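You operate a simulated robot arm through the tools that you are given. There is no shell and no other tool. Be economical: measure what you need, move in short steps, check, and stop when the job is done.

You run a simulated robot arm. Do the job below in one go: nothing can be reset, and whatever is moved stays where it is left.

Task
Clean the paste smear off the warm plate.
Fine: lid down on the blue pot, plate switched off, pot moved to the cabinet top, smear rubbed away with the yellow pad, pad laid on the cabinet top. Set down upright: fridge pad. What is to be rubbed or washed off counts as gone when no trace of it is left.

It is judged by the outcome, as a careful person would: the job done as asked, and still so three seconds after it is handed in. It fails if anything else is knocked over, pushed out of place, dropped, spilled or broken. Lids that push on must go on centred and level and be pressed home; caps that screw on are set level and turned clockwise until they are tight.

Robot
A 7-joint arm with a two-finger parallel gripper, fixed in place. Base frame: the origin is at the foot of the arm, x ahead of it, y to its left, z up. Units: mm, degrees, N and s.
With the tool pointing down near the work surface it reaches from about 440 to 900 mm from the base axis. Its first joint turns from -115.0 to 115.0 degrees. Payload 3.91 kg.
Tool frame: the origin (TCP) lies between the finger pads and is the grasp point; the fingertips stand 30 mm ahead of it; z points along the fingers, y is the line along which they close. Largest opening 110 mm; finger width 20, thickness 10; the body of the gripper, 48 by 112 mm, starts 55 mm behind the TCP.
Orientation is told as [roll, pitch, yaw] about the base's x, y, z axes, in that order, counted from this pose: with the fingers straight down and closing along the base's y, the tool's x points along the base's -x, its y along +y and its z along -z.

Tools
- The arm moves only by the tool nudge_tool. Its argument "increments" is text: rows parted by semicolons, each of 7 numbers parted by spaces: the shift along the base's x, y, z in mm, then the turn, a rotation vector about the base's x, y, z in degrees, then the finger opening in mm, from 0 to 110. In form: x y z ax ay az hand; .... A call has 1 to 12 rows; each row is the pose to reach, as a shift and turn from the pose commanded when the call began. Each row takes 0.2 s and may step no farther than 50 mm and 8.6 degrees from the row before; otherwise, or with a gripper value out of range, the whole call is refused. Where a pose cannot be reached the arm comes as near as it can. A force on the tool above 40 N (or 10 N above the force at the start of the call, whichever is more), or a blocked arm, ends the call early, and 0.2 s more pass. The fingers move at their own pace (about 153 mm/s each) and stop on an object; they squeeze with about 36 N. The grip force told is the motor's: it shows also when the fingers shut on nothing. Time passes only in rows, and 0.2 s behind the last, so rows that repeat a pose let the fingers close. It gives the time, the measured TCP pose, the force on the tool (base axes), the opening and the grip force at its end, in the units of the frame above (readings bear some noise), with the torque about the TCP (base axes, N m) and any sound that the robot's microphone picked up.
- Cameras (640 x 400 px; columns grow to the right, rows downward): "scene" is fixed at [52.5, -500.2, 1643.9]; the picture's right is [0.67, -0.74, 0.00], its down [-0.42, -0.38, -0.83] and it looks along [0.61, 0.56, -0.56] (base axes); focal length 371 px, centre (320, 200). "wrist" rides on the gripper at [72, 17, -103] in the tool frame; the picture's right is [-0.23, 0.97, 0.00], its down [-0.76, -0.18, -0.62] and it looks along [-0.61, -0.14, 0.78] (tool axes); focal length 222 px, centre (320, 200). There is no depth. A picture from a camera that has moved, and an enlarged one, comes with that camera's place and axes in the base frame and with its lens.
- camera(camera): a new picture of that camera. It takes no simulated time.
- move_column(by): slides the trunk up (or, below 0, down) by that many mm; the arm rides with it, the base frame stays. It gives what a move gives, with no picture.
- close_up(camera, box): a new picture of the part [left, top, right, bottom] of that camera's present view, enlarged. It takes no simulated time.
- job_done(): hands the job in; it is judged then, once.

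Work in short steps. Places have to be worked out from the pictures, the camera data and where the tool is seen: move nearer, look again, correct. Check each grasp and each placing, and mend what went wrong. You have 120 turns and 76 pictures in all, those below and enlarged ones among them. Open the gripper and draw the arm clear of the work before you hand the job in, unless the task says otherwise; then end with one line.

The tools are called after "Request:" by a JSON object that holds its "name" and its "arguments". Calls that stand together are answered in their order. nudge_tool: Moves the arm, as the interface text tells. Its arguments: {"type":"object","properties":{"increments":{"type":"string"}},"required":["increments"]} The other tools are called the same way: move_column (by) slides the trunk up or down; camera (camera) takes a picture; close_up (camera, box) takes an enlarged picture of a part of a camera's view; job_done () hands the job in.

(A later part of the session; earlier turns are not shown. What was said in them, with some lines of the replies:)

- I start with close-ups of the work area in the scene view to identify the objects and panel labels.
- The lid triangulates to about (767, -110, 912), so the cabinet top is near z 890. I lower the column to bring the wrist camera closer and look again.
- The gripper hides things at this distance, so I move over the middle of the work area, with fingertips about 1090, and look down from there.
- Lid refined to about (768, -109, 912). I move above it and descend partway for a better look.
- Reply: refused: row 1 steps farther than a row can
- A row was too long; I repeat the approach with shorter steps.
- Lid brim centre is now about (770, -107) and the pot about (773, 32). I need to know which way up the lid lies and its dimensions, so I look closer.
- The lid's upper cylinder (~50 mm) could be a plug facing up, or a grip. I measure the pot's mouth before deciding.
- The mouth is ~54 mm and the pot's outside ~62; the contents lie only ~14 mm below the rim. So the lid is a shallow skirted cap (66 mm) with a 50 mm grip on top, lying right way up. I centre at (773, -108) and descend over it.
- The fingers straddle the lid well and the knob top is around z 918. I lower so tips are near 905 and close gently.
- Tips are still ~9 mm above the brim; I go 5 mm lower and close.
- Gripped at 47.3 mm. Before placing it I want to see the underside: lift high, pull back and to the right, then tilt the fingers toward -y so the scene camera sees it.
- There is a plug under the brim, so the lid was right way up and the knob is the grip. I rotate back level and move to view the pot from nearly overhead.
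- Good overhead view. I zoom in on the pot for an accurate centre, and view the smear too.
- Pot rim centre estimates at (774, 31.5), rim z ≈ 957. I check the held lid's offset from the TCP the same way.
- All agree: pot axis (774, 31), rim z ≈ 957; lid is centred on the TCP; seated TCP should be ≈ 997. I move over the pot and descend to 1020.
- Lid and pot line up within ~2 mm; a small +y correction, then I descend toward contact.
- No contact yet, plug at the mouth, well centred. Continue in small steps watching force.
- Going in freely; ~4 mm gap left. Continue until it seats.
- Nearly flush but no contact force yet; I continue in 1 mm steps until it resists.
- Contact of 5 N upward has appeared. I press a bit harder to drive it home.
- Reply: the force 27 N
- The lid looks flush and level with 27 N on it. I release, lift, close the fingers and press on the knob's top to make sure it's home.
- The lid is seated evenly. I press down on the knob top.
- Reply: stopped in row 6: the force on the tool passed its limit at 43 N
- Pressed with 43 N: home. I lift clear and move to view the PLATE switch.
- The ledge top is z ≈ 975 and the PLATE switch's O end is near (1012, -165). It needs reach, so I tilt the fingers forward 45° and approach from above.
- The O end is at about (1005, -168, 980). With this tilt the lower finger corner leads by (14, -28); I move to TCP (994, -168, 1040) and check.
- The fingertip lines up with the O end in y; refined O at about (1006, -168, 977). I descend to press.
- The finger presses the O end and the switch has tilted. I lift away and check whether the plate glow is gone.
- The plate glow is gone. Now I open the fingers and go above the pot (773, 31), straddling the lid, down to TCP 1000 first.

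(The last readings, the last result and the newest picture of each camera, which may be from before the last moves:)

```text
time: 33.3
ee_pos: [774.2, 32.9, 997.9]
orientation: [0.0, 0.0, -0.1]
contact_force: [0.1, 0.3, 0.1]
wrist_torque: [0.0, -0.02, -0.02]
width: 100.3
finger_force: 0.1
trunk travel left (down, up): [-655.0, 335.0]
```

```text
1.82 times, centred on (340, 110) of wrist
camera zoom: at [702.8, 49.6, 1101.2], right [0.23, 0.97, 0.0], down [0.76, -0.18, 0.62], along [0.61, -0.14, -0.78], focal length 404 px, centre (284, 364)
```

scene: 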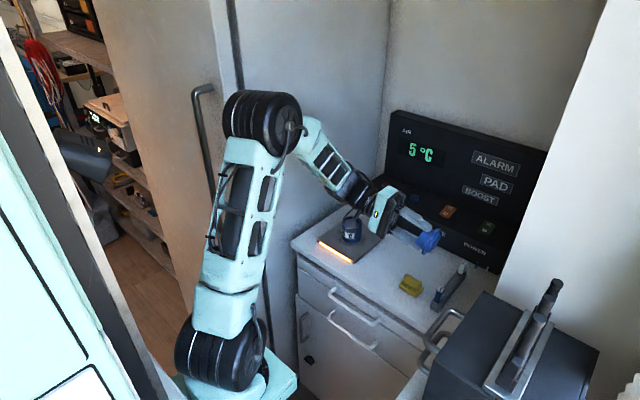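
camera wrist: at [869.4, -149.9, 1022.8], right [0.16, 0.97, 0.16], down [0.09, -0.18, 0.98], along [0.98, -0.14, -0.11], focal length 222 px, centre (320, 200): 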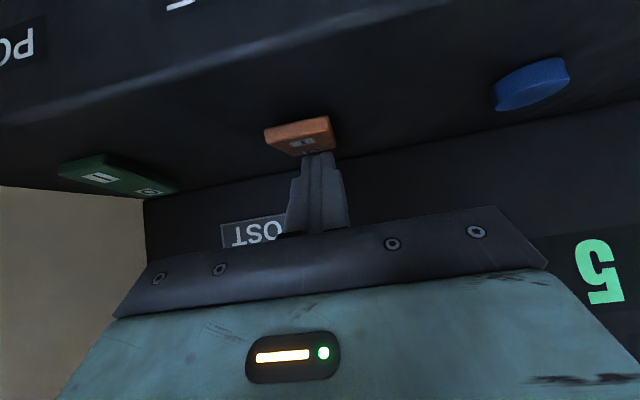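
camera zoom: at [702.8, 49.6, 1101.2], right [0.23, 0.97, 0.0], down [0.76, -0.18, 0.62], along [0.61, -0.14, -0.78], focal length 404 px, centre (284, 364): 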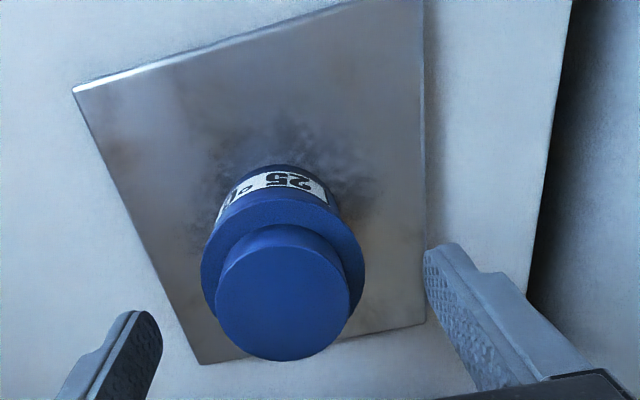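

Centred around the pot. Descend to TCP ≈ 933 and close on the pot's body.

Request:
{"name": "nudge_tool", "arguments": {"increments": "0 -1 -25 0 0 0 100; 0 -1 -50 0 0 0 100; 0 -1 -64 0 0 0 100; 0 -1 -64 0 0 0 75; 0 -1 -64 0 0 0 60; 0 -1 -64 0 0 0 50; 0 -1 -64 0 0 0 50"}}

Request:
{"name": "close_up", "arguments": {"camera": "scene", "box": [310, 195, 398, 265]}}

```text
time: 34.9
ee_pos: [772.8, 30.6, 933.4]
orientation: [0.0, -0.1, -0.1]
contact_force: [0.7, -2.2, 1.6]
wrist_torque: [-0.02, 0.01, -0.01]
width: 63.8
finger_force: 36.2
trunk travel left (down, up): [-655.0, 335.0]
```

```text
5.71 times, centred on (354, 230) of scene
camera zoom: at [52.5, -500.2, 1643.9], right [0.67, -0.74, 0.0], down [-0.42, -0.38, -0.83], along [0.61, 0.56, -0.56], focal length 2120 px, centre (126, 29)
```

zoom: 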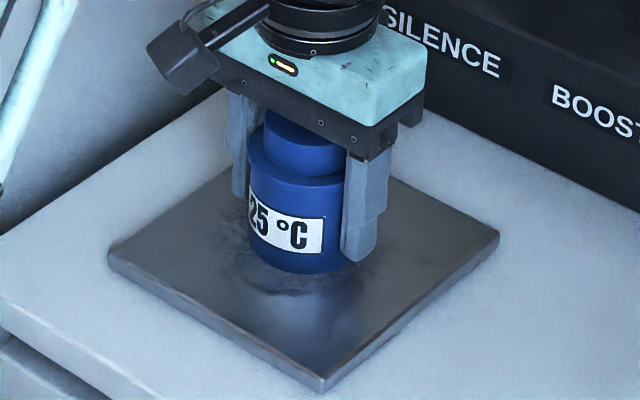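

The 63.8 mm grip is on the lid's brim, not the pot body. I release, rise, tilt the fingers 45° forward so the finger strips pass beside the brim, and grip the body below it instead.

Request:
{"name": "nudge_tool", "arguments": {"increments": "0 0 0 0 0 0 70; 0 0 0 0 0 0 100; 0 0 40 0 0 0 100; 0 0 80 0 0 0 100; 0 0 120 0 0 0 100; 0 0 130 0 -7.5 0 100; 0 0 130 0 -15 0 100; 0 0 130 0 -22.5 0 100; 0 0 130 0 -30 0 100; 0 0 130 0 -37.5 0 100; 0 0 130 0 -45 0 100; 3 0 100 0 -45 0 100"}}

Request:
{"name": "nudge_tool", "arguments": {"increments": "0 0 -30 0 0 0 100; 0 0 -50 0 0 0 100; 0 0 -70 0 0 0 100"}}

Request:
{"name": "close_up", "arguments": {"camera": "scene", "box": [300, 180, 412, 270]}}

Request:
{"name": "camera", "arguments": {"camera": "wrist"}}

```text
time: 37.5
ee_pos: [776.0, 30.1, 1034.3]
orientation: [0.1, -45.2, -0.2]
contact_force: [0.1, 0.4, 0.2]
wrist_torque: [-0.01, -0.02, 0.03]
width: 100.2
finger_force: 0.1
trunk travel left (down, up): [-655.0, 335.0]
```

```text
time: 38.3
ee_pos: [776.3, 29.9, 964.3]
orientation: [0.1, -45.1, -0.1]
contact_force: [-0.5, 0.5, 0.6]
wrist_torque: [0.01, 0.0, 0.0]
width: 100.0
finger_force: 0.0
trunk travel left (down, up): [-655.0, 335.0]
```

```text
4.44 times, centred on (356, 225) of scene
camera zoom: at [52.5, -500.2, 1643.9], right [0.67, -0.74, 0.0], down [-0.42, -0.38, -0.83], along [0.61, 0.56, -0.56], focal length 1648 px, centre (160, 89)
```

zoom: 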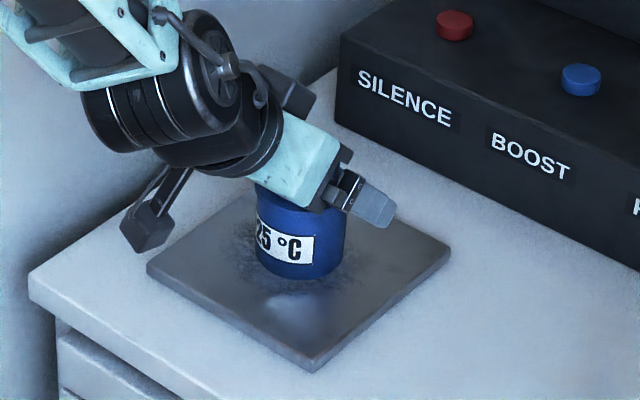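

```text
29 pictures are left
camera wrist: at [653.3, 49.0, 986.2], right [0.16, 0.97, 0.16], down [0.1, -0.18, 0.98], along [0.98, -0.14, -0.12], focal length 222 px, centre (320, 200)
```

wrist: 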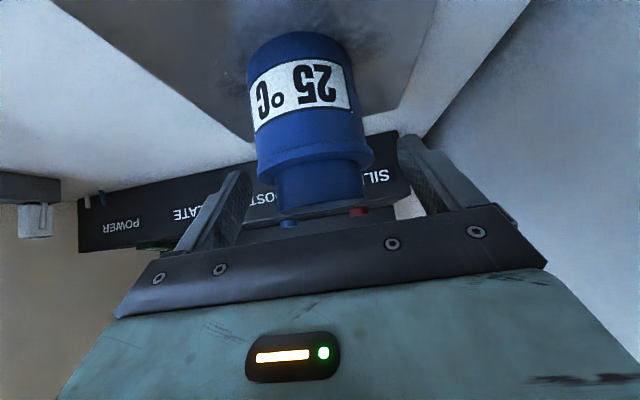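

Clear view; to keep the gripper body off the knob I shift 8 mm back and descend to TCP z ≈ 929, then close.

Request:
{"name": "nudge_tool", "arguments": {"increments": "-8 1 0 0 0 0 100; -8 1 -18 0 0 0 100; -8 1 -35 0 0 0 100; -8 1 -35 0 0 0 80; -8 1 -35 0 0 0 65; -8 1 -35 0 0 0 50; -8 1 -35 0 0 0 50"}}

Request:
{"name": "camera", "arguments": {"camera": "wrist"}}

```text
time: 39.9
ee_pos: [767.0, 31.0, 929.5]
orientation: [0.0, -45.0, 0.0]
contact_force: [0.1, -1.1, 0.8]
wrist_torque: [-0.21, -0.05, 0.04]
width: 62.3
finger_force: 36.5
trunk travel left (down, up): [-655.0, 335.0]
```

```text
28 pictures are left
camera wrist: at [645.1, 49.6, 951.9], right [0.16, 0.97, 0.16], down [0.1, -0.18, 0.98], along [0.98, -0.14, -0.12], focal length 222 px, centre (320, 200)
```

wrist: 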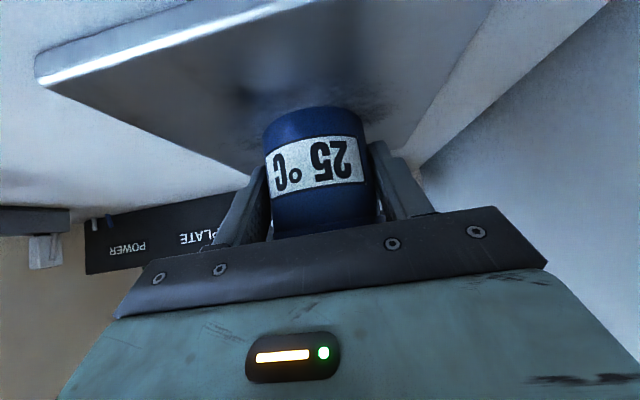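

62.3 mm: now gripping the pot body itself. I lift it 45 mm and check.

Request:
{"name": "nudge_tool", "arguments": {"increments": "0 0 5 0 0 0 50; 0 0 15 0 0 0 50; 0 0 30 0 0 0 50; 0 0 50 0 0 0 50"}}

Request:
{"name": "close_up", "arguments": {"camera": "scene", "box": [300, 180, 412, 270]}}

```text
time: 40.9
ee_pos: [768.9, 32.5, 978.7]
orientation: [0.1, -44.9, -0.1]
contact_force: [0.2, 0.4, -4.5]
wrist_torque: [0.02, 0.0, 0.01]
width: 62.6
finger_force: 35.4
trunk travel left (down, up): [-655.0, 335.0]
```

```text
4.44 times, centred on (356, 225) of scene
camera zoom: at [52.5, -500.2, 1643.9], right [0.67, -0.74, 0.0], down [-0.42, -0.38, -0.83], along [0.61, 0.56, -0.56], focal length 1648 px, centre (160, 89)
```

zoom: 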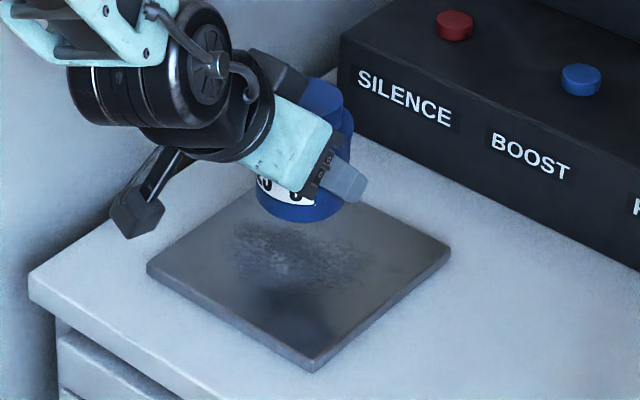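

Pot is held level, with the lid on. I move it to about (775, -112) on the cabinet top and lower until contact.

Request:
{"name": "nudge_tool", "arguments": {"increments": "0 -40 0 0 0 0 50; 2 -80 0 0 0 0 50; 4 -120 0 0 0 0 50; 6 -144 0 0 0 0 50; 6 -144 -20 0 0 0 50; 6 -144 -38 0 0 0 50; 6 -144 -48 0 0 0 50; 6 -144 -52 0 0 0 50"}}

Request:
{"name": "close_up", "arguments": {"camera": "scene", "box": [330, 200, 442, 290]}}

```text
time: 42.7
ee_pos: [774.9, -112.7, 927.6]
orientation: [0.1, -45.1, 0.0]
contact_force: [0.4, 0.0, -3.6]
wrist_torque: [0.0, 0.01, 0.01]
width: 62.6
finger_force: 36.1
trunk travel left (down, up): [-655.0, 335.0]
```

```text
4.44 times, centred on (386, 245) of scene
camera zoom: at [52.5, -500.2, 1643.9], right [0.67, -0.74, 0.0], down [-0.42, -0.38, -0.83], along [0.61, 0.56, -0.56], focal length 1648 px, centre (27, 0)
```

zoom: 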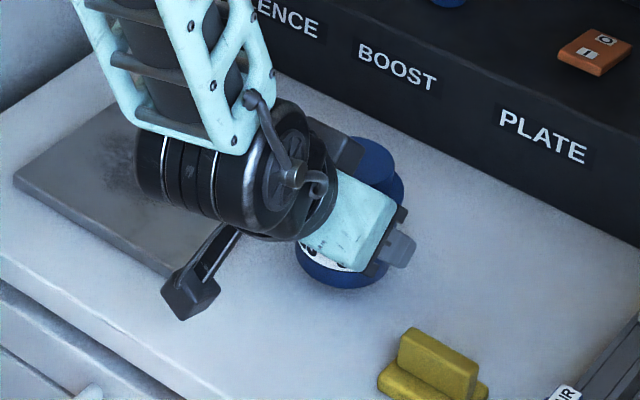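

Still hanging freely (-3.6 N). Lower in 1.5 mm steps until the table takes the weight.

Request:
{"name": "nudge_tool", "arguments": {"increments": "0 0 -1.5 0 0 0 50; 0 0 -3 0 0 0 50; 0 0 -4.5 0 0 0 50; 0 0 -6 0 0 0 50"}}

```text
time: 43.7
ee_pos: [773.2, -112.4, 921.6]
orientation: [0.0, -44.9, -0.1]
contact_force: [0.5, -0.3, -4.3]
wrist_torque: [0.01, 0.05, 0.0]
width: 62.6
finger_force: 36.1
trunk travel left (down, up): [-655.0, 335.0]
```

Request:
{"name": "nudge_tool", "arguments": {"increments": "0 0 -1 0 0 0 50; 0 0 -2 0 0 0 50; 0 0 -3 0 0 0 50; 0 0 -3 0 0 0 50"}}

```text
time: 44.7
ee_pos: [773.7, -112.3, 919.3]
orientation: [0.1, -44.9, 0.0]
contact_force: [-0.1, -0.7, -4.5]
wrist_torque: [-0.03, 0.02, 0.0]
width: 62.2
finger_force: 36.0
trunk travel left (down, up): [-655.0, 335.0]
```

Still hanging; 10 mm below the plate height. Continue with 1 mm steps.

Request:
{"name": "nudge_tool", "arguments": {"increments": "0 0 -1 0 0 0 50; 0 0 -2 0 0 0 50; 0 0 -2 0 0 0 50"}}

Request:
{"name": "nudge_tool", "arguments": {"increments": "0 0 -1 0 0 0 50; 0 0 -2 0 0 0 50; 0 0 -2 0 0 0 50"}}

Request:
{"name": "camera", "arguments": {"camera": "wrist"}}

```text
time: 45.5
ee_pos: [774.4, -112.6, 918.6]
orientation: [0.1, -45.2, -0.2]
contact_force: [-4.2, -0.3, 10.9]
wrist_torque: [-0.28, 0.41, -0.07]
width: 62.3
finger_force: 36.0
trunk travel left (down, up): [-655.0, 335.0]
```

```text
time: 46.3
ee_pos: [774.5, -112.3, 916.7]
orientation: [0.1, -45.3, -0.1]
contact_force: [-0.7, -1.2, 26.2]
wrist_torque: [-0.04, -0.29, 0.01]
width: 62.6
finger_force: 36.5
trunk travel left (down, up): [-655.0, 335.0]
```

```text
25 pictures are left
camera wrist: at [651.2, -94.7, 938.3], right [0.16, 0.97, 0.16], down [0.09, -0.18, 0.98], along [0.98, -0.14, -0.12], focal length 222 px, centre (320, 200)
```

wrist: 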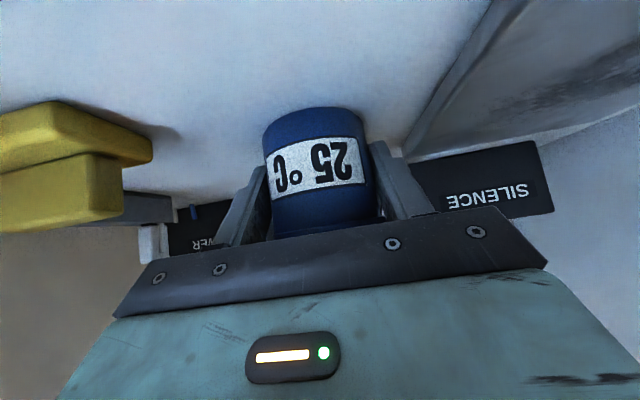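

The pot rests firmly on the cabinet top. I relax, open, rise straight up, and level the tool.

Request:
{"name": "nudge_tool", "arguments": {"increments": "0 0 2 0 0 0 50; 0 0 2 0 0 0 75; 0 0 2 0 0 0 92; 0 0 40 0 0 0 92; 0 0 85 0 0 0 92; 0 0 130 0 0 0 92; -10 0 150 0 7.5 0 92; -20 -10 160 0 15 0 92; -30 -25 165 0 22.5 0 92; -40 -45 165 0 30 0 92; -50 -70 165 0 37.5 0 92; -55 -95 165 0 45.1 0 92"}}

Request:
{"name": "nudge_tool", "arguments": {"increments": "0 0 0 0 0 8.2 92; 0 0 0 0 0 16.4 92; 0 0 0 0 0 24.6 92; 0 0 0 0 0 32.8 92; 0 0 0 0 0 41 92; 0 0 0 0 0 49.2 92; 0 0 0 0 0 57.4 92; 0 0 0 0 0 65.6 92; 0 0 0 0 0 73.8 92; 0 0 0 0 0 82 92; 0 0 0 0 0 90 92"}}

Request:
{"name": "camera", "arguments": {"camera": "wrist"}}

Request:
{"name": "close_up", "arguments": {"camera": "scene", "box": [300, 190, 480, 310]}}

```text
time: 48.9
ee_pos: [718.4, -206.6, 1079.9]
orientation: [-0.1, 0.3, -0.1]
contact_force: [-0.8, 0.8, -0.3]
wrist_torque: [-0.01, 0.0, 0.0]
width: 91.9
finger_force: 0.1
trunk travel left (down, up): [-655.0, 335.0]
```

```text
time: 51.3
ee_pos: [717.3, -206.4, 1080.4]
orientation: [0.2, 0.2, 90.0]
contact_force: [0.2, 0.0, -0.4]
wrist_torque: [0.02, -0.03, 0.0]
width: 91.7
finger_force: 0.0
trunk travel left (down, up): [-655.0, 335.0]
```

```text
24 pictures are left
camera wrist: at [703.0, -278.2, 1183.2], right [-0.97, 0.23, 0.0], down [0.18, 0.76, 0.62], along [0.14, 0.61, -0.78], focal length 222 px, centre (320, 200)
```

wrist: 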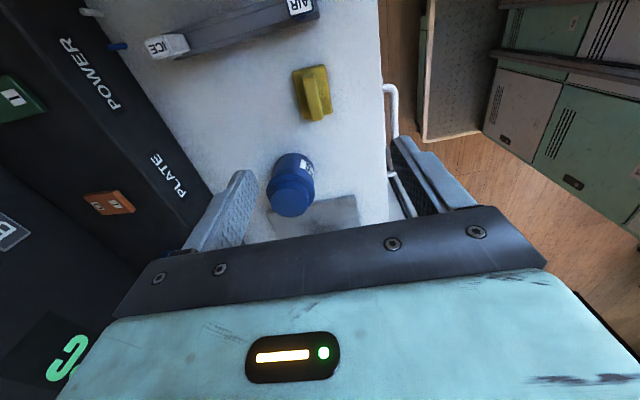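

```text
3.33 times, centred on (390, 250) of scene
camera zoom: at [52.5, -500.2, 1643.9], right [0.67, -0.74, 0.0], down [-0.42, -0.38, -0.83], along [0.61, 0.56, -0.56], focal length 1236 px, centre (87, 33)
```

zoom: 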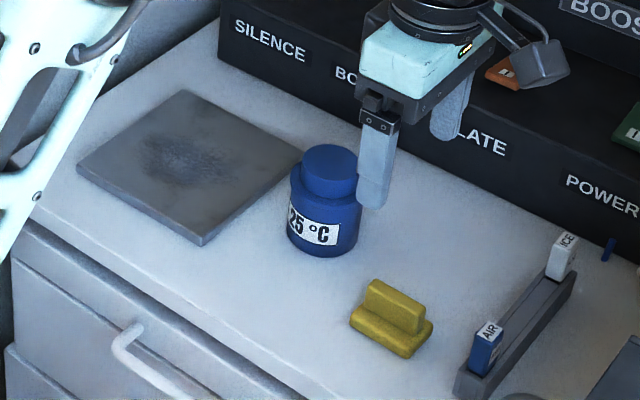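

Pot stands upright with its lid. The pad's ridge runs roughly along y; I zoom to get its exact centre and yaw.

Request:
{"name": "close_up", "arguments": {"camera": "wrist", "box": [270, 50, 350, 130]}}

Request:
{"name": "close_up", "arguments": {"camera": "scene", "box": [395, 262, 443, 302]}}

```text
5.00 times, centred on (310, 90) of wrist
camera zoom: at [703.0, -278.2, 1183.2], right [-0.97, 0.23, 0.0], down [0.18, 0.76, 0.62], along [0.14, 0.61, -0.78], focal length 1111 px, centre (370, 750)
```

zoom: 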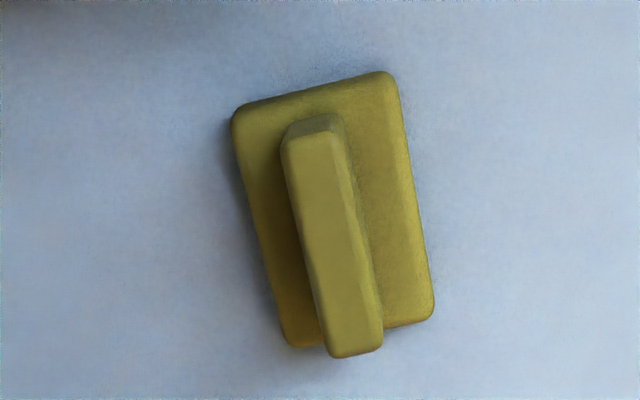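

```text
10.00 times, centred on (419, 282) of scene
camera zoom: at [52.5, -500.2, 1643.9], right [0.67, -0.74, 0.0], down [-0.42, -0.38, -0.83], along [0.61, 0.56, -0.56], focal length 3709 px, centre (-670, -620)
```

zoom: 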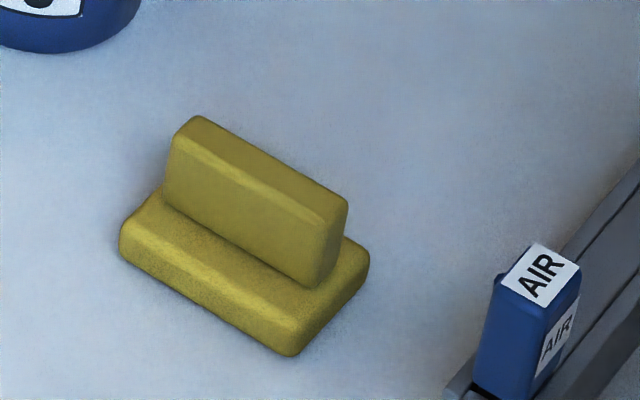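

Ridge centre ≈ (725, -214), top ≈ z 922, yaw about -2.5°. I align and descend to just above it.

Request:
{"name": "nudge_tool", "arguments": {"increments": "5 -8 -40 0 0 -2.5 60; 5 -8 -80 0 0 -2.5 60; 5 -8 -115 0 0 -2.5 60; 5 -8 -115 0 0 -2.5 60"}}

Request:
{"name": "camera", "arguments": {"camera": "wrist"}}

Request:
{"name": "close_up", "arguments": {"camera": "scene", "box": [371, 242, 451, 302]}}

```text
time: 52.3
ee_pos: [721.9, -216.1, 963.7]
orientation: [0.0, 0.2, 87.3]
contact_force: [-0.3, 0.4, -0.6]
wrist_torque: [0.0, -0.01, -0.02]
width: 59.7
finger_force: 0.1
trunk travel left (down, up): [-655.0, 335.0]
```

```text
20 pictures are left
camera wrist: at [703.1, -286.7, 1067.6], right [-0.96, 0.27, 0.0], down [0.21, 0.75, 0.62], along [0.17, 0.6, -0.78], focal length 222 px, centre (320, 200)
```

wrist: 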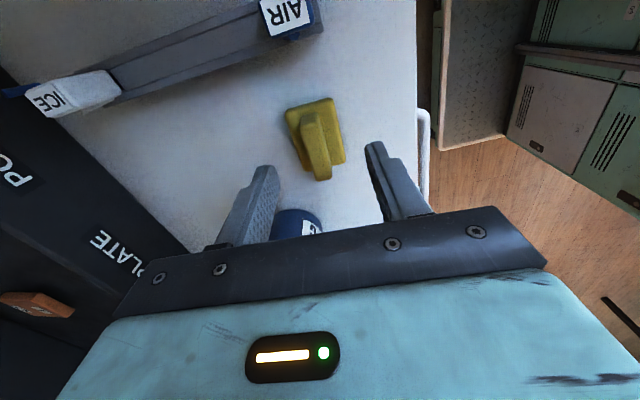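

```text
6.67 times, centred on (411, 272) of scene
camera zoom: at [52.5, -500.2, 1643.9], right [0.67, -0.74, 0.0], down [-0.42, -0.38, -0.83], along [0.61, 0.56, -0.56], focal length 2473 px, centre (-287, -280)
```

zoom: 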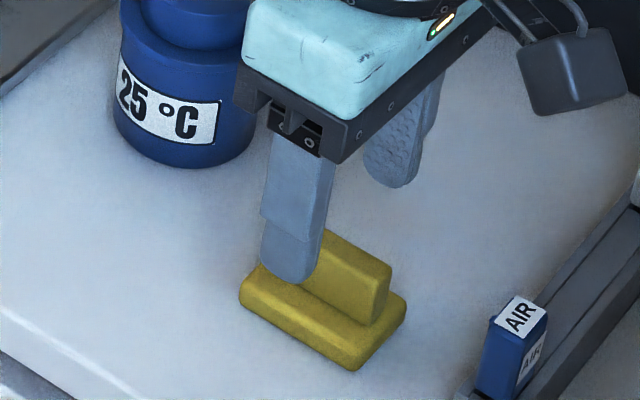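

Ridge is between the fingers. I descend to TCP ≈ 934 and close.

Request:
{"name": "nudge_tool", "arguments": {"increments": "2 -2 -15 0 0 -1.5 60; 2 -2 -25 0 0 -1.5 60; 2 -2 -30 0 0 -1.5 60; 2 -2 -30 0 0 -1.5 35; 2 -2 -30 0 0 -1.5 15; 2 -2 -30 0 0 -1.5 5; 2 -2 -30 0 0 -1.5 5"}}

Request:
{"name": "close_up", "arguments": {"camera": "scene", "box": [371, 242, 451, 302]}}

```text
time: 53.9
ee_pos: [724.5, -217.0, 934.4]
orientation: [0.0, 0.0, 85.8]
contact_force: [0.1, 0.4, -0.8]
wrist_torque: [0.01, 0.02, 0.03]
width: 12.6
finger_force: 35.8
trunk travel left (down, up): [-655.0, 335.0]
```

```text
6.67 times, centred on (411, 272) of scene
camera zoom: at [52.5, -500.2, 1643.9], right [0.67, -0.74, 0.0], down [-0.42, -0.38, -0.83], along [0.61, 0.56, -0.56], focal length 2473 px, centre (-287, -280)
```

zoom: 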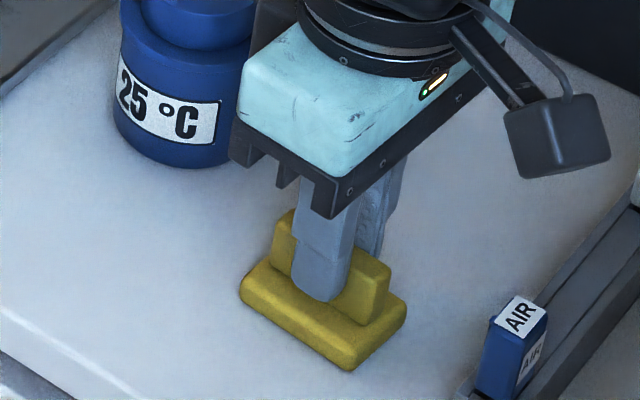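

Pad gripped by its ridge (12.6 mm). I lift it high and carry it over the plate's centre.

Request:
{"name": "nudge_tool", "arguments": {"increments": "0 0 40 0 0 0 5; 0 0 80 0 0 0 5; 0 0 120 0 0 0 5; 10 45 120 0 0 0 5; 20 90 120 0 0 0 5; 30 135 120 0 0 0 5; 40 180 120 0 0 0 5; 50 225 120 0 0 0 5; 54 249 100 0 0 0 5; 54 249 60 0 0 0 5; 54 249 30 0 0 0 5"}}

Request:
{"name": "close_up", "arguments": {"camera": "scene", "box": [300, 185, 412, 275]}}

```text
time: 56.3
ee_pos: [778.3, 31.9, 966.4]
orientation: [0.1, 0.1, 86.0]
contact_force: [-0.7, 0.0, -0.5]
wrist_torque: [-0.01, -0.03, 0.01]
width: 12.4
finger_force: 35.9
trunk travel left (down, up): [-655.0, 335.0]
```

```text
4.44 times, centred on (356, 230) of scene
camera zoom: at [52.5, -500.2, 1643.9], right [0.67, -0.74, 0.0], down [-0.42, -0.38, -0.83], along [0.61, 0.56, -0.56], focal length 1648 px, centre (160, 67)
```

zoom: 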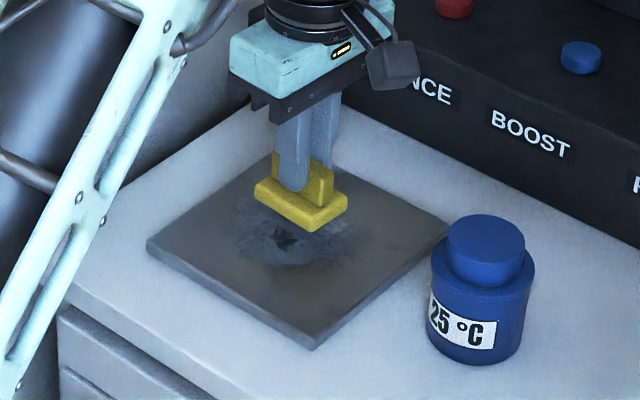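

Over the smear's centre. Lower to contact with the plate.

Request:
{"name": "nudge_tool", "arguments": {"increments": "0 0 -10 0 0 0 5; 0 0 -16 0 0 0 5; 0 0 -19 0 0 0 5; 0 0 -21 0 0 0 5; 0 0 -22 0 0 0 5; 0 0 -22 0 0 0 5"}}

```text
time: 57.7
ee_pos: [779.4, 32.2, 944.8]
orientation: [-0.1, 0.1, 85.9]
contact_force: [-2.0, -1.2, 26.4]
wrist_torque: [-0.03, 0.14, 0.04]
width: 12.9
finger_force: 36.0
trunk travel left (down, up): [-655.0, 335.0]
```

26 N of contact; I ease up 1 mm and begin rubbing in strokes over the smear.

Request:
{"name": "nudge_tool", "arguments": {"increments": "0 0 1 0 0 0 5; -20 0 1 0 0 0 5; -42 0 1 0 0 0 5; -20 0 1 0 0 0 5; 5 0 1 0 0 0 5; 25 0 1 0 0 0 5; 42 0 1 0 0 0 5; 42 20 1 0 0 0 5; 20 20 1 0 0 0 5; 0 20 1 0 0 0 5; -20 20 1 0 0 0 5; -42 20 1 0 0 0 5"}}

```text
time: 60.3
ee_pos: [736.7, 52.2, 944.0]
orientation: [0.1, 0.1, 85.9]
contact_force: [5.7, -0.5, 22.5]
wrist_torque: [-0.01, -0.15, 0.0]
width: 12.6
finger_force: 36.1
trunk travel left (down, up): [-655.0, 335.0]
```

Strokes are running with ~22 N. Continue across the +y side and then the -y side.

Request:
{"name": "nudge_tool", "arguments": {"increments": "0 18 0 0 0 0 5; 20 18 0 0 0 0 5; 42 18 0 0 0 0 5; 64 18 0 0 0 0 5; 84 18 0 0 0 0 5; 84 0 0 0 0 0 5; 84 -20 0 0 0 0 5; 84 -40 0 0 0 0 5; 64 -40 0 0 0 0 5; 42 -40 0 0 0 0 5; 20 -40 0 0 0 0 5; 0 -40 0 0 0 0 5"}}

Request:
{"name": "nudge_tool", "arguments": {"increments": "0 -16 0 0 0 0 5; 20 -16 0 0 0 0 5; 42 -16 0 0 0 0 5; 64 -16 0 0 0 0 5; 84 -16 0 0 0 0 5; 84 5 0 0 0 0 5; 64 5 0 0 0 0 5; 42 5 0 0 0 0 5; 20 5 0 0 0 0 5; 0 5 0 0 0 0 5; 0 25 0 0 0 0 5"}}

Request:
{"name": "nudge_tool", "arguments": {"increments": "20 0 0 0 0 0 5; 42 0 0 0 0 0 5; 64 0 0 0 0 0 5; 84 0 0 0 0 0 5; 84 10 20 0 0 0 5; 60 60 60 0 0 0 5"}}

Request:
{"name": "close_up", "arguments": {"camera": "scene", "box": [300, 195, 412, 275]}}

```text
time: 62.9
ee_pos: [738.0, 11.5, 942.7]
orientation: [-0.2, 0.1, 85.9]
contact_force: [5.4, -0.5, 19.5]
wrist_torque: [-0.03, -0.11, -0.01]
width: 12.7
finger_force: 35.9
trunk travel left (down, up): [-655.0, 335.0]
```

```text
time: 65.3
ee_pos: [737.3, 35.8, 941.8]
orientation: [0.1, 0.3, 85.9]
contact_force: [-0.9, -3.2, 11.7]
wrist_torque: [-0.12, 0.01, 0.02]
width: 12.5
finger_force: 36.0
trunk travel left (down, up): [-655.0, 335.0]
```

```text
refused: row 6 steps farther than a row can; nothing moved
```

```text
5.00 times, centred on (356, 235) of scene
camera zoom: at [52.5, -500.2, 1643.9], right [0.67, -0.74, 0.0], down [-0.42, -0.38, -0.83], along [0.61, 0.56, -0.56], focal length 1854 px, centre (140, 25)
```

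zoom: 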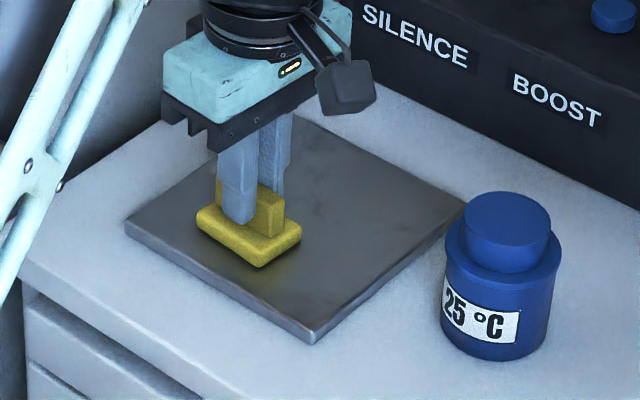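

Looks clean so far; one more pass through the middle, then lift aside to inspect the plate.

Request:
{"name": "nudge_tool", "arguments": {"increments": "20 0 0 0 0 0 5; 42 0 0 0 0 0 5; 64 0 0 0 0 0 5; 84 0 0 0 0 0 5; 84 30 0 0 0 0 5; 60 30 0 0 0 0 5; 30 30 0 0 0 0 5; 0 30 0 0 0 0 5; 0 30 30 0 0 0 5; 10 5 70 0 0 0 5; 30 -35 90 0 0 0 5; 35 -75 110 0 0 0 5"}}

Request:
{"name": "nudge_tool", "arguments": {"increments": "-10 -40 10 0 0 0 5; -20 -80 10 0 0 0 5; -30 -120 10 0 0 0 5; -40 -160 10 0 0 0 5; -46 -178 10 0 0 0 5"}}

Request:
{"name": "close_up", "arguments": {"camera": "scene", "box": [300, 195, 412, 275]}}

Request:
{"name": "camera", "arguments": {"camera": "wrist"}}

```text
time: 67.9
ee_pos: [774.4, -36.5, 1054.8]
orientation: [0.0, 0.2, 86.0]
contact_force: [-0.3, 0.2, -0.9]
wrist_torque: [-0.04, 0.01, 0.02]
width: 12.5
finger_force: 36.3
trunk travel left (down, up): [-655.0, 335.0]
```

```text
time: 69.1
ee_pos: [727.8, -218.1, 1062.0]
orientation: [0.0, 0.1, 85.9]
contact_force: [-0.1, 0.3, -0.1]
wrist_torque: [0.0, 0.0, 0.03]
width: 12.6
finger_force: 35.6
trunk travel left (down, up): [-655.0, 335.0]
```

```text
5.00 times, centred on (356, 235) of scene
camera zoom: at [52.5, -500.2, 1643.9], right [0.67, -0.74, 0.0], down [-0.42, -0.38, -0.83], along [0.61, 0.56, -0.56], focal length 1854 px, centre (140, 25)
```

zoom: 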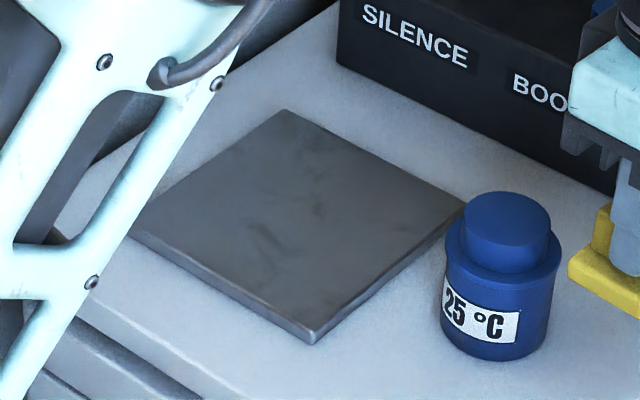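

```text
14 pictures are left
camera wrist: at [705.9, -286.9, 1165.7], right [-0.96, 0.3, 0.0], down [0.23, 0.75, 0.62], along [0.18, 0.59, -0.78], focal length 222 px, centre (320, 200)
```

wrist: 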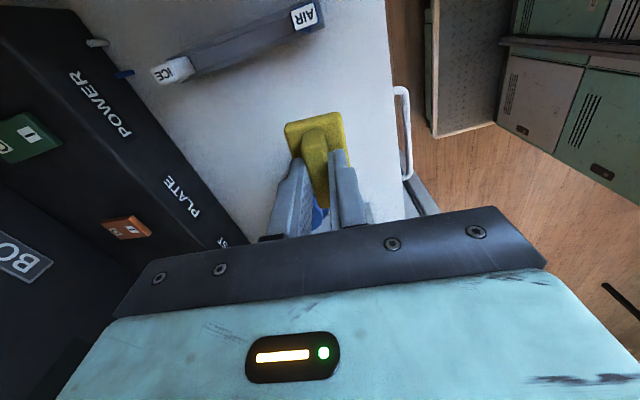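

A few faint marks could be plate texture or residue; I zoom in.

Request:
{"name": "close_up", "arguments": {"camera": "scene", "box": [328, 218, 384, 258]}}

```text
10.00 times, centred on (356, 238) of scene
camera zoom: at [52.5, -500.2, 1643.9], right [0.67, -0.74, 0.0], down [-0.42, -0.38, -0.83], along [0.61, 0.56, -0.56], focal length 3709 px, centre (-40, -180)
```

zoom: 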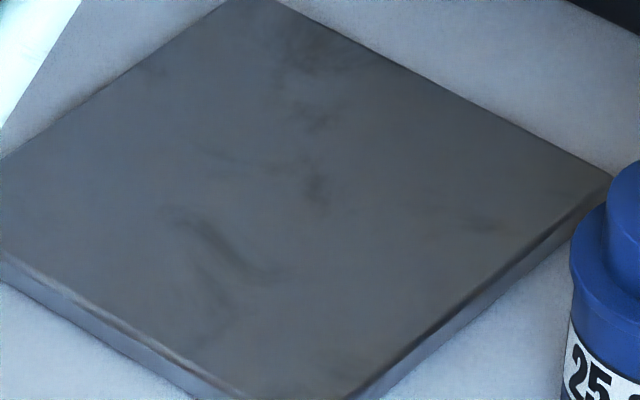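

Some faint marks at e.g. (752, 31) and (793, 28) are inside the rubbed area: either texture or residue. I do another dense pass and compare.

Request:
{"name": "nudge_tool", "arguments": {"increments": "10 40 0 0 0 0 5; 20 80 0 0 0 0 5; 30 120 0 0 0 0 5; 35 160 0 0 0 0 5; 35 200 0 0 0 0 5; 27 240 -20 0 0 0 5; 27 249 -60 0 0 0 5; 27 249 -95 0 0 0 5; 27 249 -112 0 0 0 5; 27 249 -117 0 0 0 5; 27 249 -119 0 0 0 5; 27 249 -119 0 0 0 5"}}

```text
time: 71.7
ee_pos: [752.4, 33.2, 944.2]
orientation: [0.0, 0.1, 85.8]
contact_force: [0.3, -0.6, 0.1]
wrist_torque: [-0.01, -0.02, 0.01]
width: 12.5
finger_force: 35.9
trunk travel left (down, up): [-655.0, 335.0]
```

Not touching yet (the pad slid slightly up in the grip); I lower 4 mm more and check the force.

Request:
{"name": "nudge_tool", "arguments": {"increments": "0 0 -2 0 0 0 5; 0 0 -3.5 0 0 0 5; 0 0 -4.5 0 0 0 5; 0 0 -4.5 0 0 0 5"}}

```text
time: 72.7
ee_pos: [751.9, 33.3, 942.0]
orientation: [-0.1, 0.2, 86.0]
contact_force: [-3.8, -0.4, 26.1]
wrist_torque: [0.04, 0.19, 0.02]
width: 13.0
finger_force: 36.0
trunk travel left (down, up): [-655.0, 335.0]
```

Good pressure. Dense back-and-forth strokes over the whole middle of the plate.

Request:
{"name": "nudge_tool", "arguments": {"increments": "-25 0 0 0 0 0 5; 0 0 0 0 0 0 5; 25 0 0 0 0 0 5; 50 0 0 0 0 0 5; 72 0 0 0 0 0 5; 72 15 0 0 0 0 5; 48 15 0 0 0 0 5; 24 15 0 0 0 0 5; 0 15 0 0 0 0 5; -25 15 0 0 0 0 5; -25 30 0 0 0 0 5; 0 30 0 0 0 0 5"}}

Request:
{"name": "nudge_tool", "arguments": {"increments": "24 0 0 0 0 0 5; 48 0 0 0 0 0 5; 75 0 0 0 0 0 5; 75 13 0 0 0 0 5; 50 13 0 0 0 0 5; 25 13 0 0 0 0 5; 0 13 0 0 0 0 5; -25 13 0 0 0 0 5; -25 -15 0 0 0 0 5; -25 -45 0 0 0 0 5; 0 -45 0 0 0 0 5; 25 -45 0 0 0 0 5"}}

Request:
{"name": "nudge_tool", "arguments": {"increments": "24 0 0 0 0 0 5; 48 0 0 0 0 0 5; 48 -14 0 0 0 0 5; 24 -14 0 0 0 0 5; 0 -14 0 0 0 0 5; -25 -14 0 0 0 0 5; -50 -14 0 0 0 0 5; -50 -26 0 0 0 0 5; -25 -26 0 0 0 0 5; 0 -26 0 0 0 0 5; 25 -26 0 0 0 0 5; 48 -26 0 0 0 0 5"}}

```text
time: 75.3
ee_pos: [752.1, 62.7, 938.3]
orientation: [0.1, 0.1, 86.1]
contact_force: [-8.2, 1.3, 23.6]
wrist_torque: [0.0, 0.24, 0.0]
width: 12.6
finger_force: 35.5
trunk travel left (down, up): [-655.0, 335.0]
```

```text
time: 77.9
ee_pos: [778.7, 17.8, 939.8]
orientation: [0.1, 0.2, 86.0]
contact_force: [-0.7, -0.7, -0.3]
wrist_torque: [-0.01, -0.03, -0.02]
width: 12.7
finger_force: 35.8
trunk travel left (down, up): [-655.0, 335.0]
```

```text
time: 80.5
ee_pos: [826.8, -9.6, 940.8]
orientation: [0.1, 0.0, 85.9]
contact_force: [-0.1, -0.1, 0.3]
wrist_torque: [-0.02, -0.01, -0.01]
width: 12.5
finger_force: 36.0
trunk travel left (down, up): [-655.0, 335.0]
```

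Contact was lost as the pad crept in the grip. I press down again and repeat these lines.

Request:
{"name": "nudge_tool", "arguments": {"increments": "-4 4 0 0 0 0 5; -4 4 -2 0 0 0 5; -4 4 -3.5 0 0 0 5; -4 4 -5 0 0 0 5; -4 4 -5 0 0 0 5"}}

```text
time: 81.7
ee_pos: [823.3, -5.5, 936.8]
orientation: [-0.1, 0.1, 85.9]
contact_force: [1.2, -3.3, 26.6]
wrist_torque: [-0.04, 0.07, 0.03]
width: 12.8
finger_force: 35.6
trunk travel left (down, up): [-655.0, 335.0]
```

Request:
{"name": "nudge_tool", "arguments": {"increments": "-25 0 0 0 0 0 5; -50 0 0 0 0 0 5; -75 0 0 0 0 0 5; -100 0 0 0 0 0 5; -100 16 0 0 0 0 5; -75 16 -0.5 0 0 0 5; -50 16 -0.5 0 0 0 5; -25 16 -0.5 0 0 0 5; 0 16 -0.5 0 0 0 5; 0 32 -0.5 0 0 0 5; -25 32 -0.5 0 0 0 5; -50 32 -0.5 0 0 0 5"}}

Request:
{"name": "nudge_tool", "arguments": {"increments": "-25 0 -0.5 0 0 0 5; -50 0 -0.5 0 0 0 5; -50 16 -0.5 0 0 0 5; -25 16 -0.5 0 0 0 5; 0 16 -1 0 0 0 5; 25 16 -1 0 0 0 5; 50 16 -1 0 0 0 5; 50 32 -1 0 0 0 5; 25 32 -1 0 0 0 5; 0 32 -1 0 0 0 5; -25 32 -1 0 0 0 5; -50 32 -1 0 0 0 5"}}

```text
time: 83.0
ee_pos: [728.7, 10.7, 936.1]
orientation: [0.0, 0.2, 85.9]
contact_force: [-2.8, -1.1, 18.8]
wrist_torque: [0.12, 0.02, 0.06]
width: 12.8
finger_force: 35.6
trunk travel left (down, up): [-655.0, 335.0]
stopped in row 6: the force on the tool passed its limit at 43 N (the readings are from after the stop); the commanded pose is now the measured one
```

```text
time: 83.9
ee_pos: [684.0, 28.2, 936.2]
orientation: [0.2, 0.2, 86.1]
contact_force: [-1.6, -0.1, 18.3]
wrist_torque: [0.14, -0.22, -0.01]
width: 12.9
finger_force: 36.5
trunk travel left (down, up): [-655.0, 335.0]
stopped in row 4: the force on the tool passed its limit at 41 N (the readings are from after the stop); the commanded pose is now the measured one
```

The calls stopped at the force limit and the pad ended at the plate's front edge. I lift and check that nothing moved.

Request:
{"name": "nudge_tool", "arguments": {"increments": "0 0 15 0 0 0 5; 0 0 50 0 0 0 5; 0 -40 75 0 0 0 5; 0 -80 90 0 0 0 5; 10 -120 110 0 0 0 5; 20 -160 120 0 0 0 5; 30 -200 125 0 0 0 5; 40 -240 125 0 0 0 5"}}

Request:
{"name": "close_up", "arguments": {"camera": "scene", "box": [300, 195, 412, 275]}}

Request:
{"name": "close_up", "arguments": {"camera": "scene", "box": [328, 218, 384, 258]}}

```text
time: 85.7
ee_pos: [722.3, -215.1, 1059.2]
orientation: [0.4, 0.3, 86.2]
contact_force: [-0.3, -0.1, -0.4]
wrist_torque: [-0.06, -0.02, -0.02]
width: 12.3
finger_force: 35.8
trunk travel left (down, up): [-655.0, 335.0]
```

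```text
5.00 times, centred on (356, 235) of scene
camera zoom: at [52.5, -500.2, 1643.9], right [0.67, -0.74, 0.0], down [-0.42, -0.38, -0.83], along [0.61, 0.56, -0.56], focal length 1854 px, centre (140, 25)
```

zoom: 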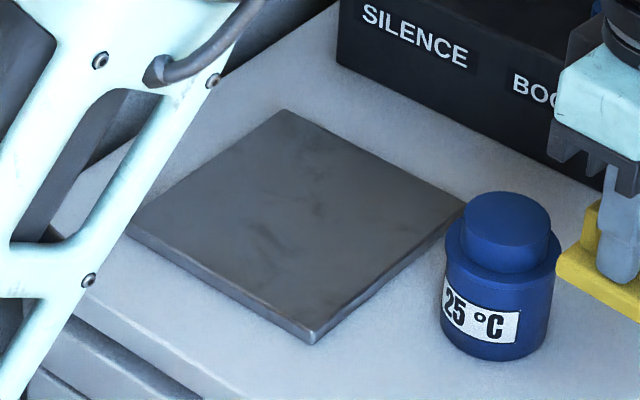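

```text
10.00 times, centred on (356, 238) of scene
camera zoom: at [52.5, -500.2, 1643.9], right [0.67, -0.74, 0.0], down [-0.42, -0.38, -0.83], along [0.61, 0.56, -0.56], focal length 3709 px, centre (-40, -180)
```

zoom: 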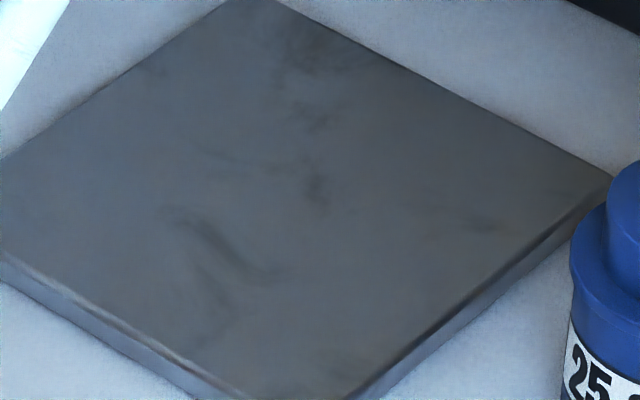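

The marks are identical after re-rubbing, so they're the metal's own texture; the smear is gone and the plate hasn't moved. Now I lower the pad to its old spot.

Request:
{"name": "nudge_tool", "arguments": {"increments": "2 0 -40 0 0 0 5; 2 0 -80 0 0 0 5; 2 0 -110 0 0 0 5; 2 0 -122 0 0 0 5; 2 0 -126 0 0 0 5"}}

Request:
{"name": "close_up", "arguments": {"camera": "scene", "box": [371, 242, 451, 302]}}

```text
time: 86.9
ee_pos: [722.9, -211.6, 932.5]
orientation: [0.4, 0.3, 86.1]
contact_force: [-0.4, -0.7, -0.1]
wrist_torque: [0.01, -0.01, 0.03]
width: 12.7
finger_force: 35.6
trunk travel left (down, up): [-655.0, 335.0]
```

```text
6.67 times, centred on (411, 272) of scene
camera zoom: at [52.5, -500.2, 1643.9], right [0.67, -0.74, 0.0], down [-0.42, -0.38, -0.83], along [0.61, 0.56, -0.56], focal length 2473 px, centre (-287, -280)
```

zoom: 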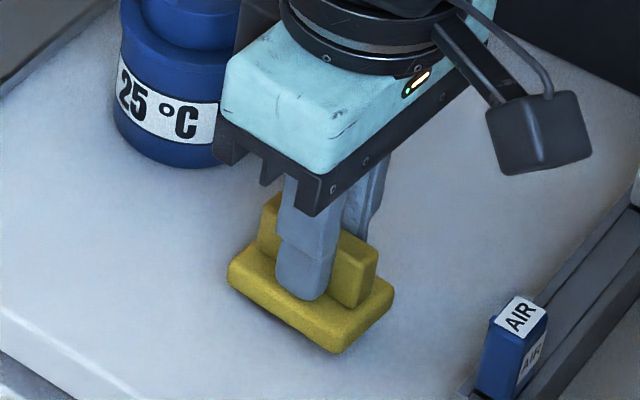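

Level and a few mm above the table. Lower gently to contact.

Request:
{"name": "nudge_tool", "arguments": {"increments": "0 0 -1.5 0 0 0 5; 0 0 -3 0 0 0 5; 0 0 -4.5 0 0 0 5; 0 0 -6 0 0 0 5"}}

```text
time: 87.9
ee_pos: [724.9, -211.9, 927.3]
orientation: [0.5, 0.3, 86.0]
contact_force: [0.2, 0.3, -0.8]
wrist_torque: [0.01, -0.04, -0.01]
width: 12.6
finger_force: 36.1
trunk travel left (down, up): [-655.0, 335.0]
```

Request:
{"name": "nudge_tool", "arguments": {"increments": "0 0 -1 0 0 0 5; 0 0 -2 0 0 0 5; 0 0 -3 0 0 0 5; 0 0 -3 0 0 0 5"}}

```text
time: 88.9
ee_pos: [725.1, -212.4, 924.8]
orientation: [0.2, 0.2, 86.0]
contact_force: [-1.0, -1.1, 7.9]
wrist_torque: [0.18, -0.06, 0.03]
width: 12.5
finger_force: 35.5
trunk travel left (down, up): [-655.0, 335.0]
```

The pad is on the table (8 N). Release, rise straight up and back off, then inspect everything.

Request:
{"name": "nudge_tool", "arguments": {"increments": "0 0 0.5 0 0 0 20; 0 0 0.5 0 0 0 40; 0 0 0.5 0 0 0 50; 0 0 40 0 0 0 50; 0 0 85 0 0 0 50; 0 0 130 0 0 0 50; -30 0 165 0 0 0 50; -70 0 190 0 0 0 50; -110 0 215 0 0 0 50; -150 0 240 0 0 0 50; -190 0 260 0 0 0 50"}}

Request:
{"name": "camera", "arguments": {"camera": "scene"}}

Request:
{"name": "close_up", "arguments": {"camera": "scene", "box": [300, 180, 492, 310]}}

```text
time: 91.3
ee_pos: [535.8, -211.7, 1183.2]
orientation: [0.3, 0.3, 86.0]
contact_force: [0.9, -0.4, 0.4]
wrist_torque: [-0.02, 0.02, 0.02]
width: 50.1
finger_force: 0.0
trunk travel left (down, up): [-655.0, 335.0]
```

```text
9 pictures are left
```

scene: 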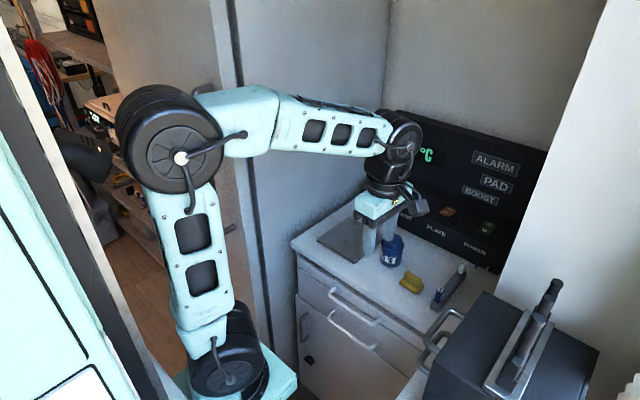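

```text
3.08 times, centred on (396, 245) of scene
camera zoom: at [52.5, -500.2, 1643.9], right [0.67, -0.74, 0.0], down [-0.42, -0.38, -0.83], along [0.61, 0.56, -0.56], focal length 1141 px, centre (86, 62)
```

zoom: 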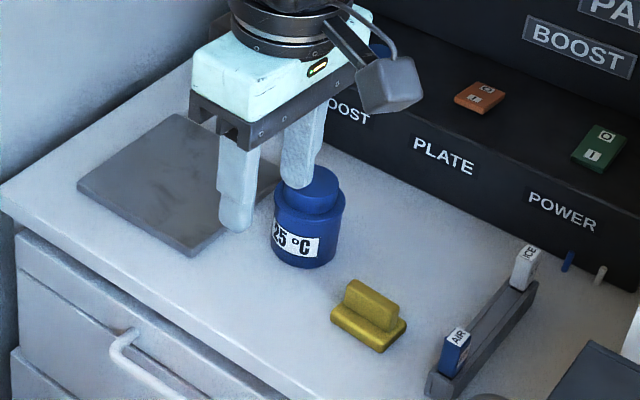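

The plate is off and clean, the lidded pot and the pad stand upright on the cabinet top, and the arm is clear with the gripper open. Handing in.

Request:
{"name": "job_done", "arguments": {}}

```text
The job is handed in.
```

The job is handed in: the lid is pressed onto the blue pot, the plate is switched off, and the pot is on the cabinet top. The smear is rubbed away with the yellow pad, which lies upright on the cabinet top; the faint marks left on the plate did not change with a second rub, so I took them as the metal's own texture.
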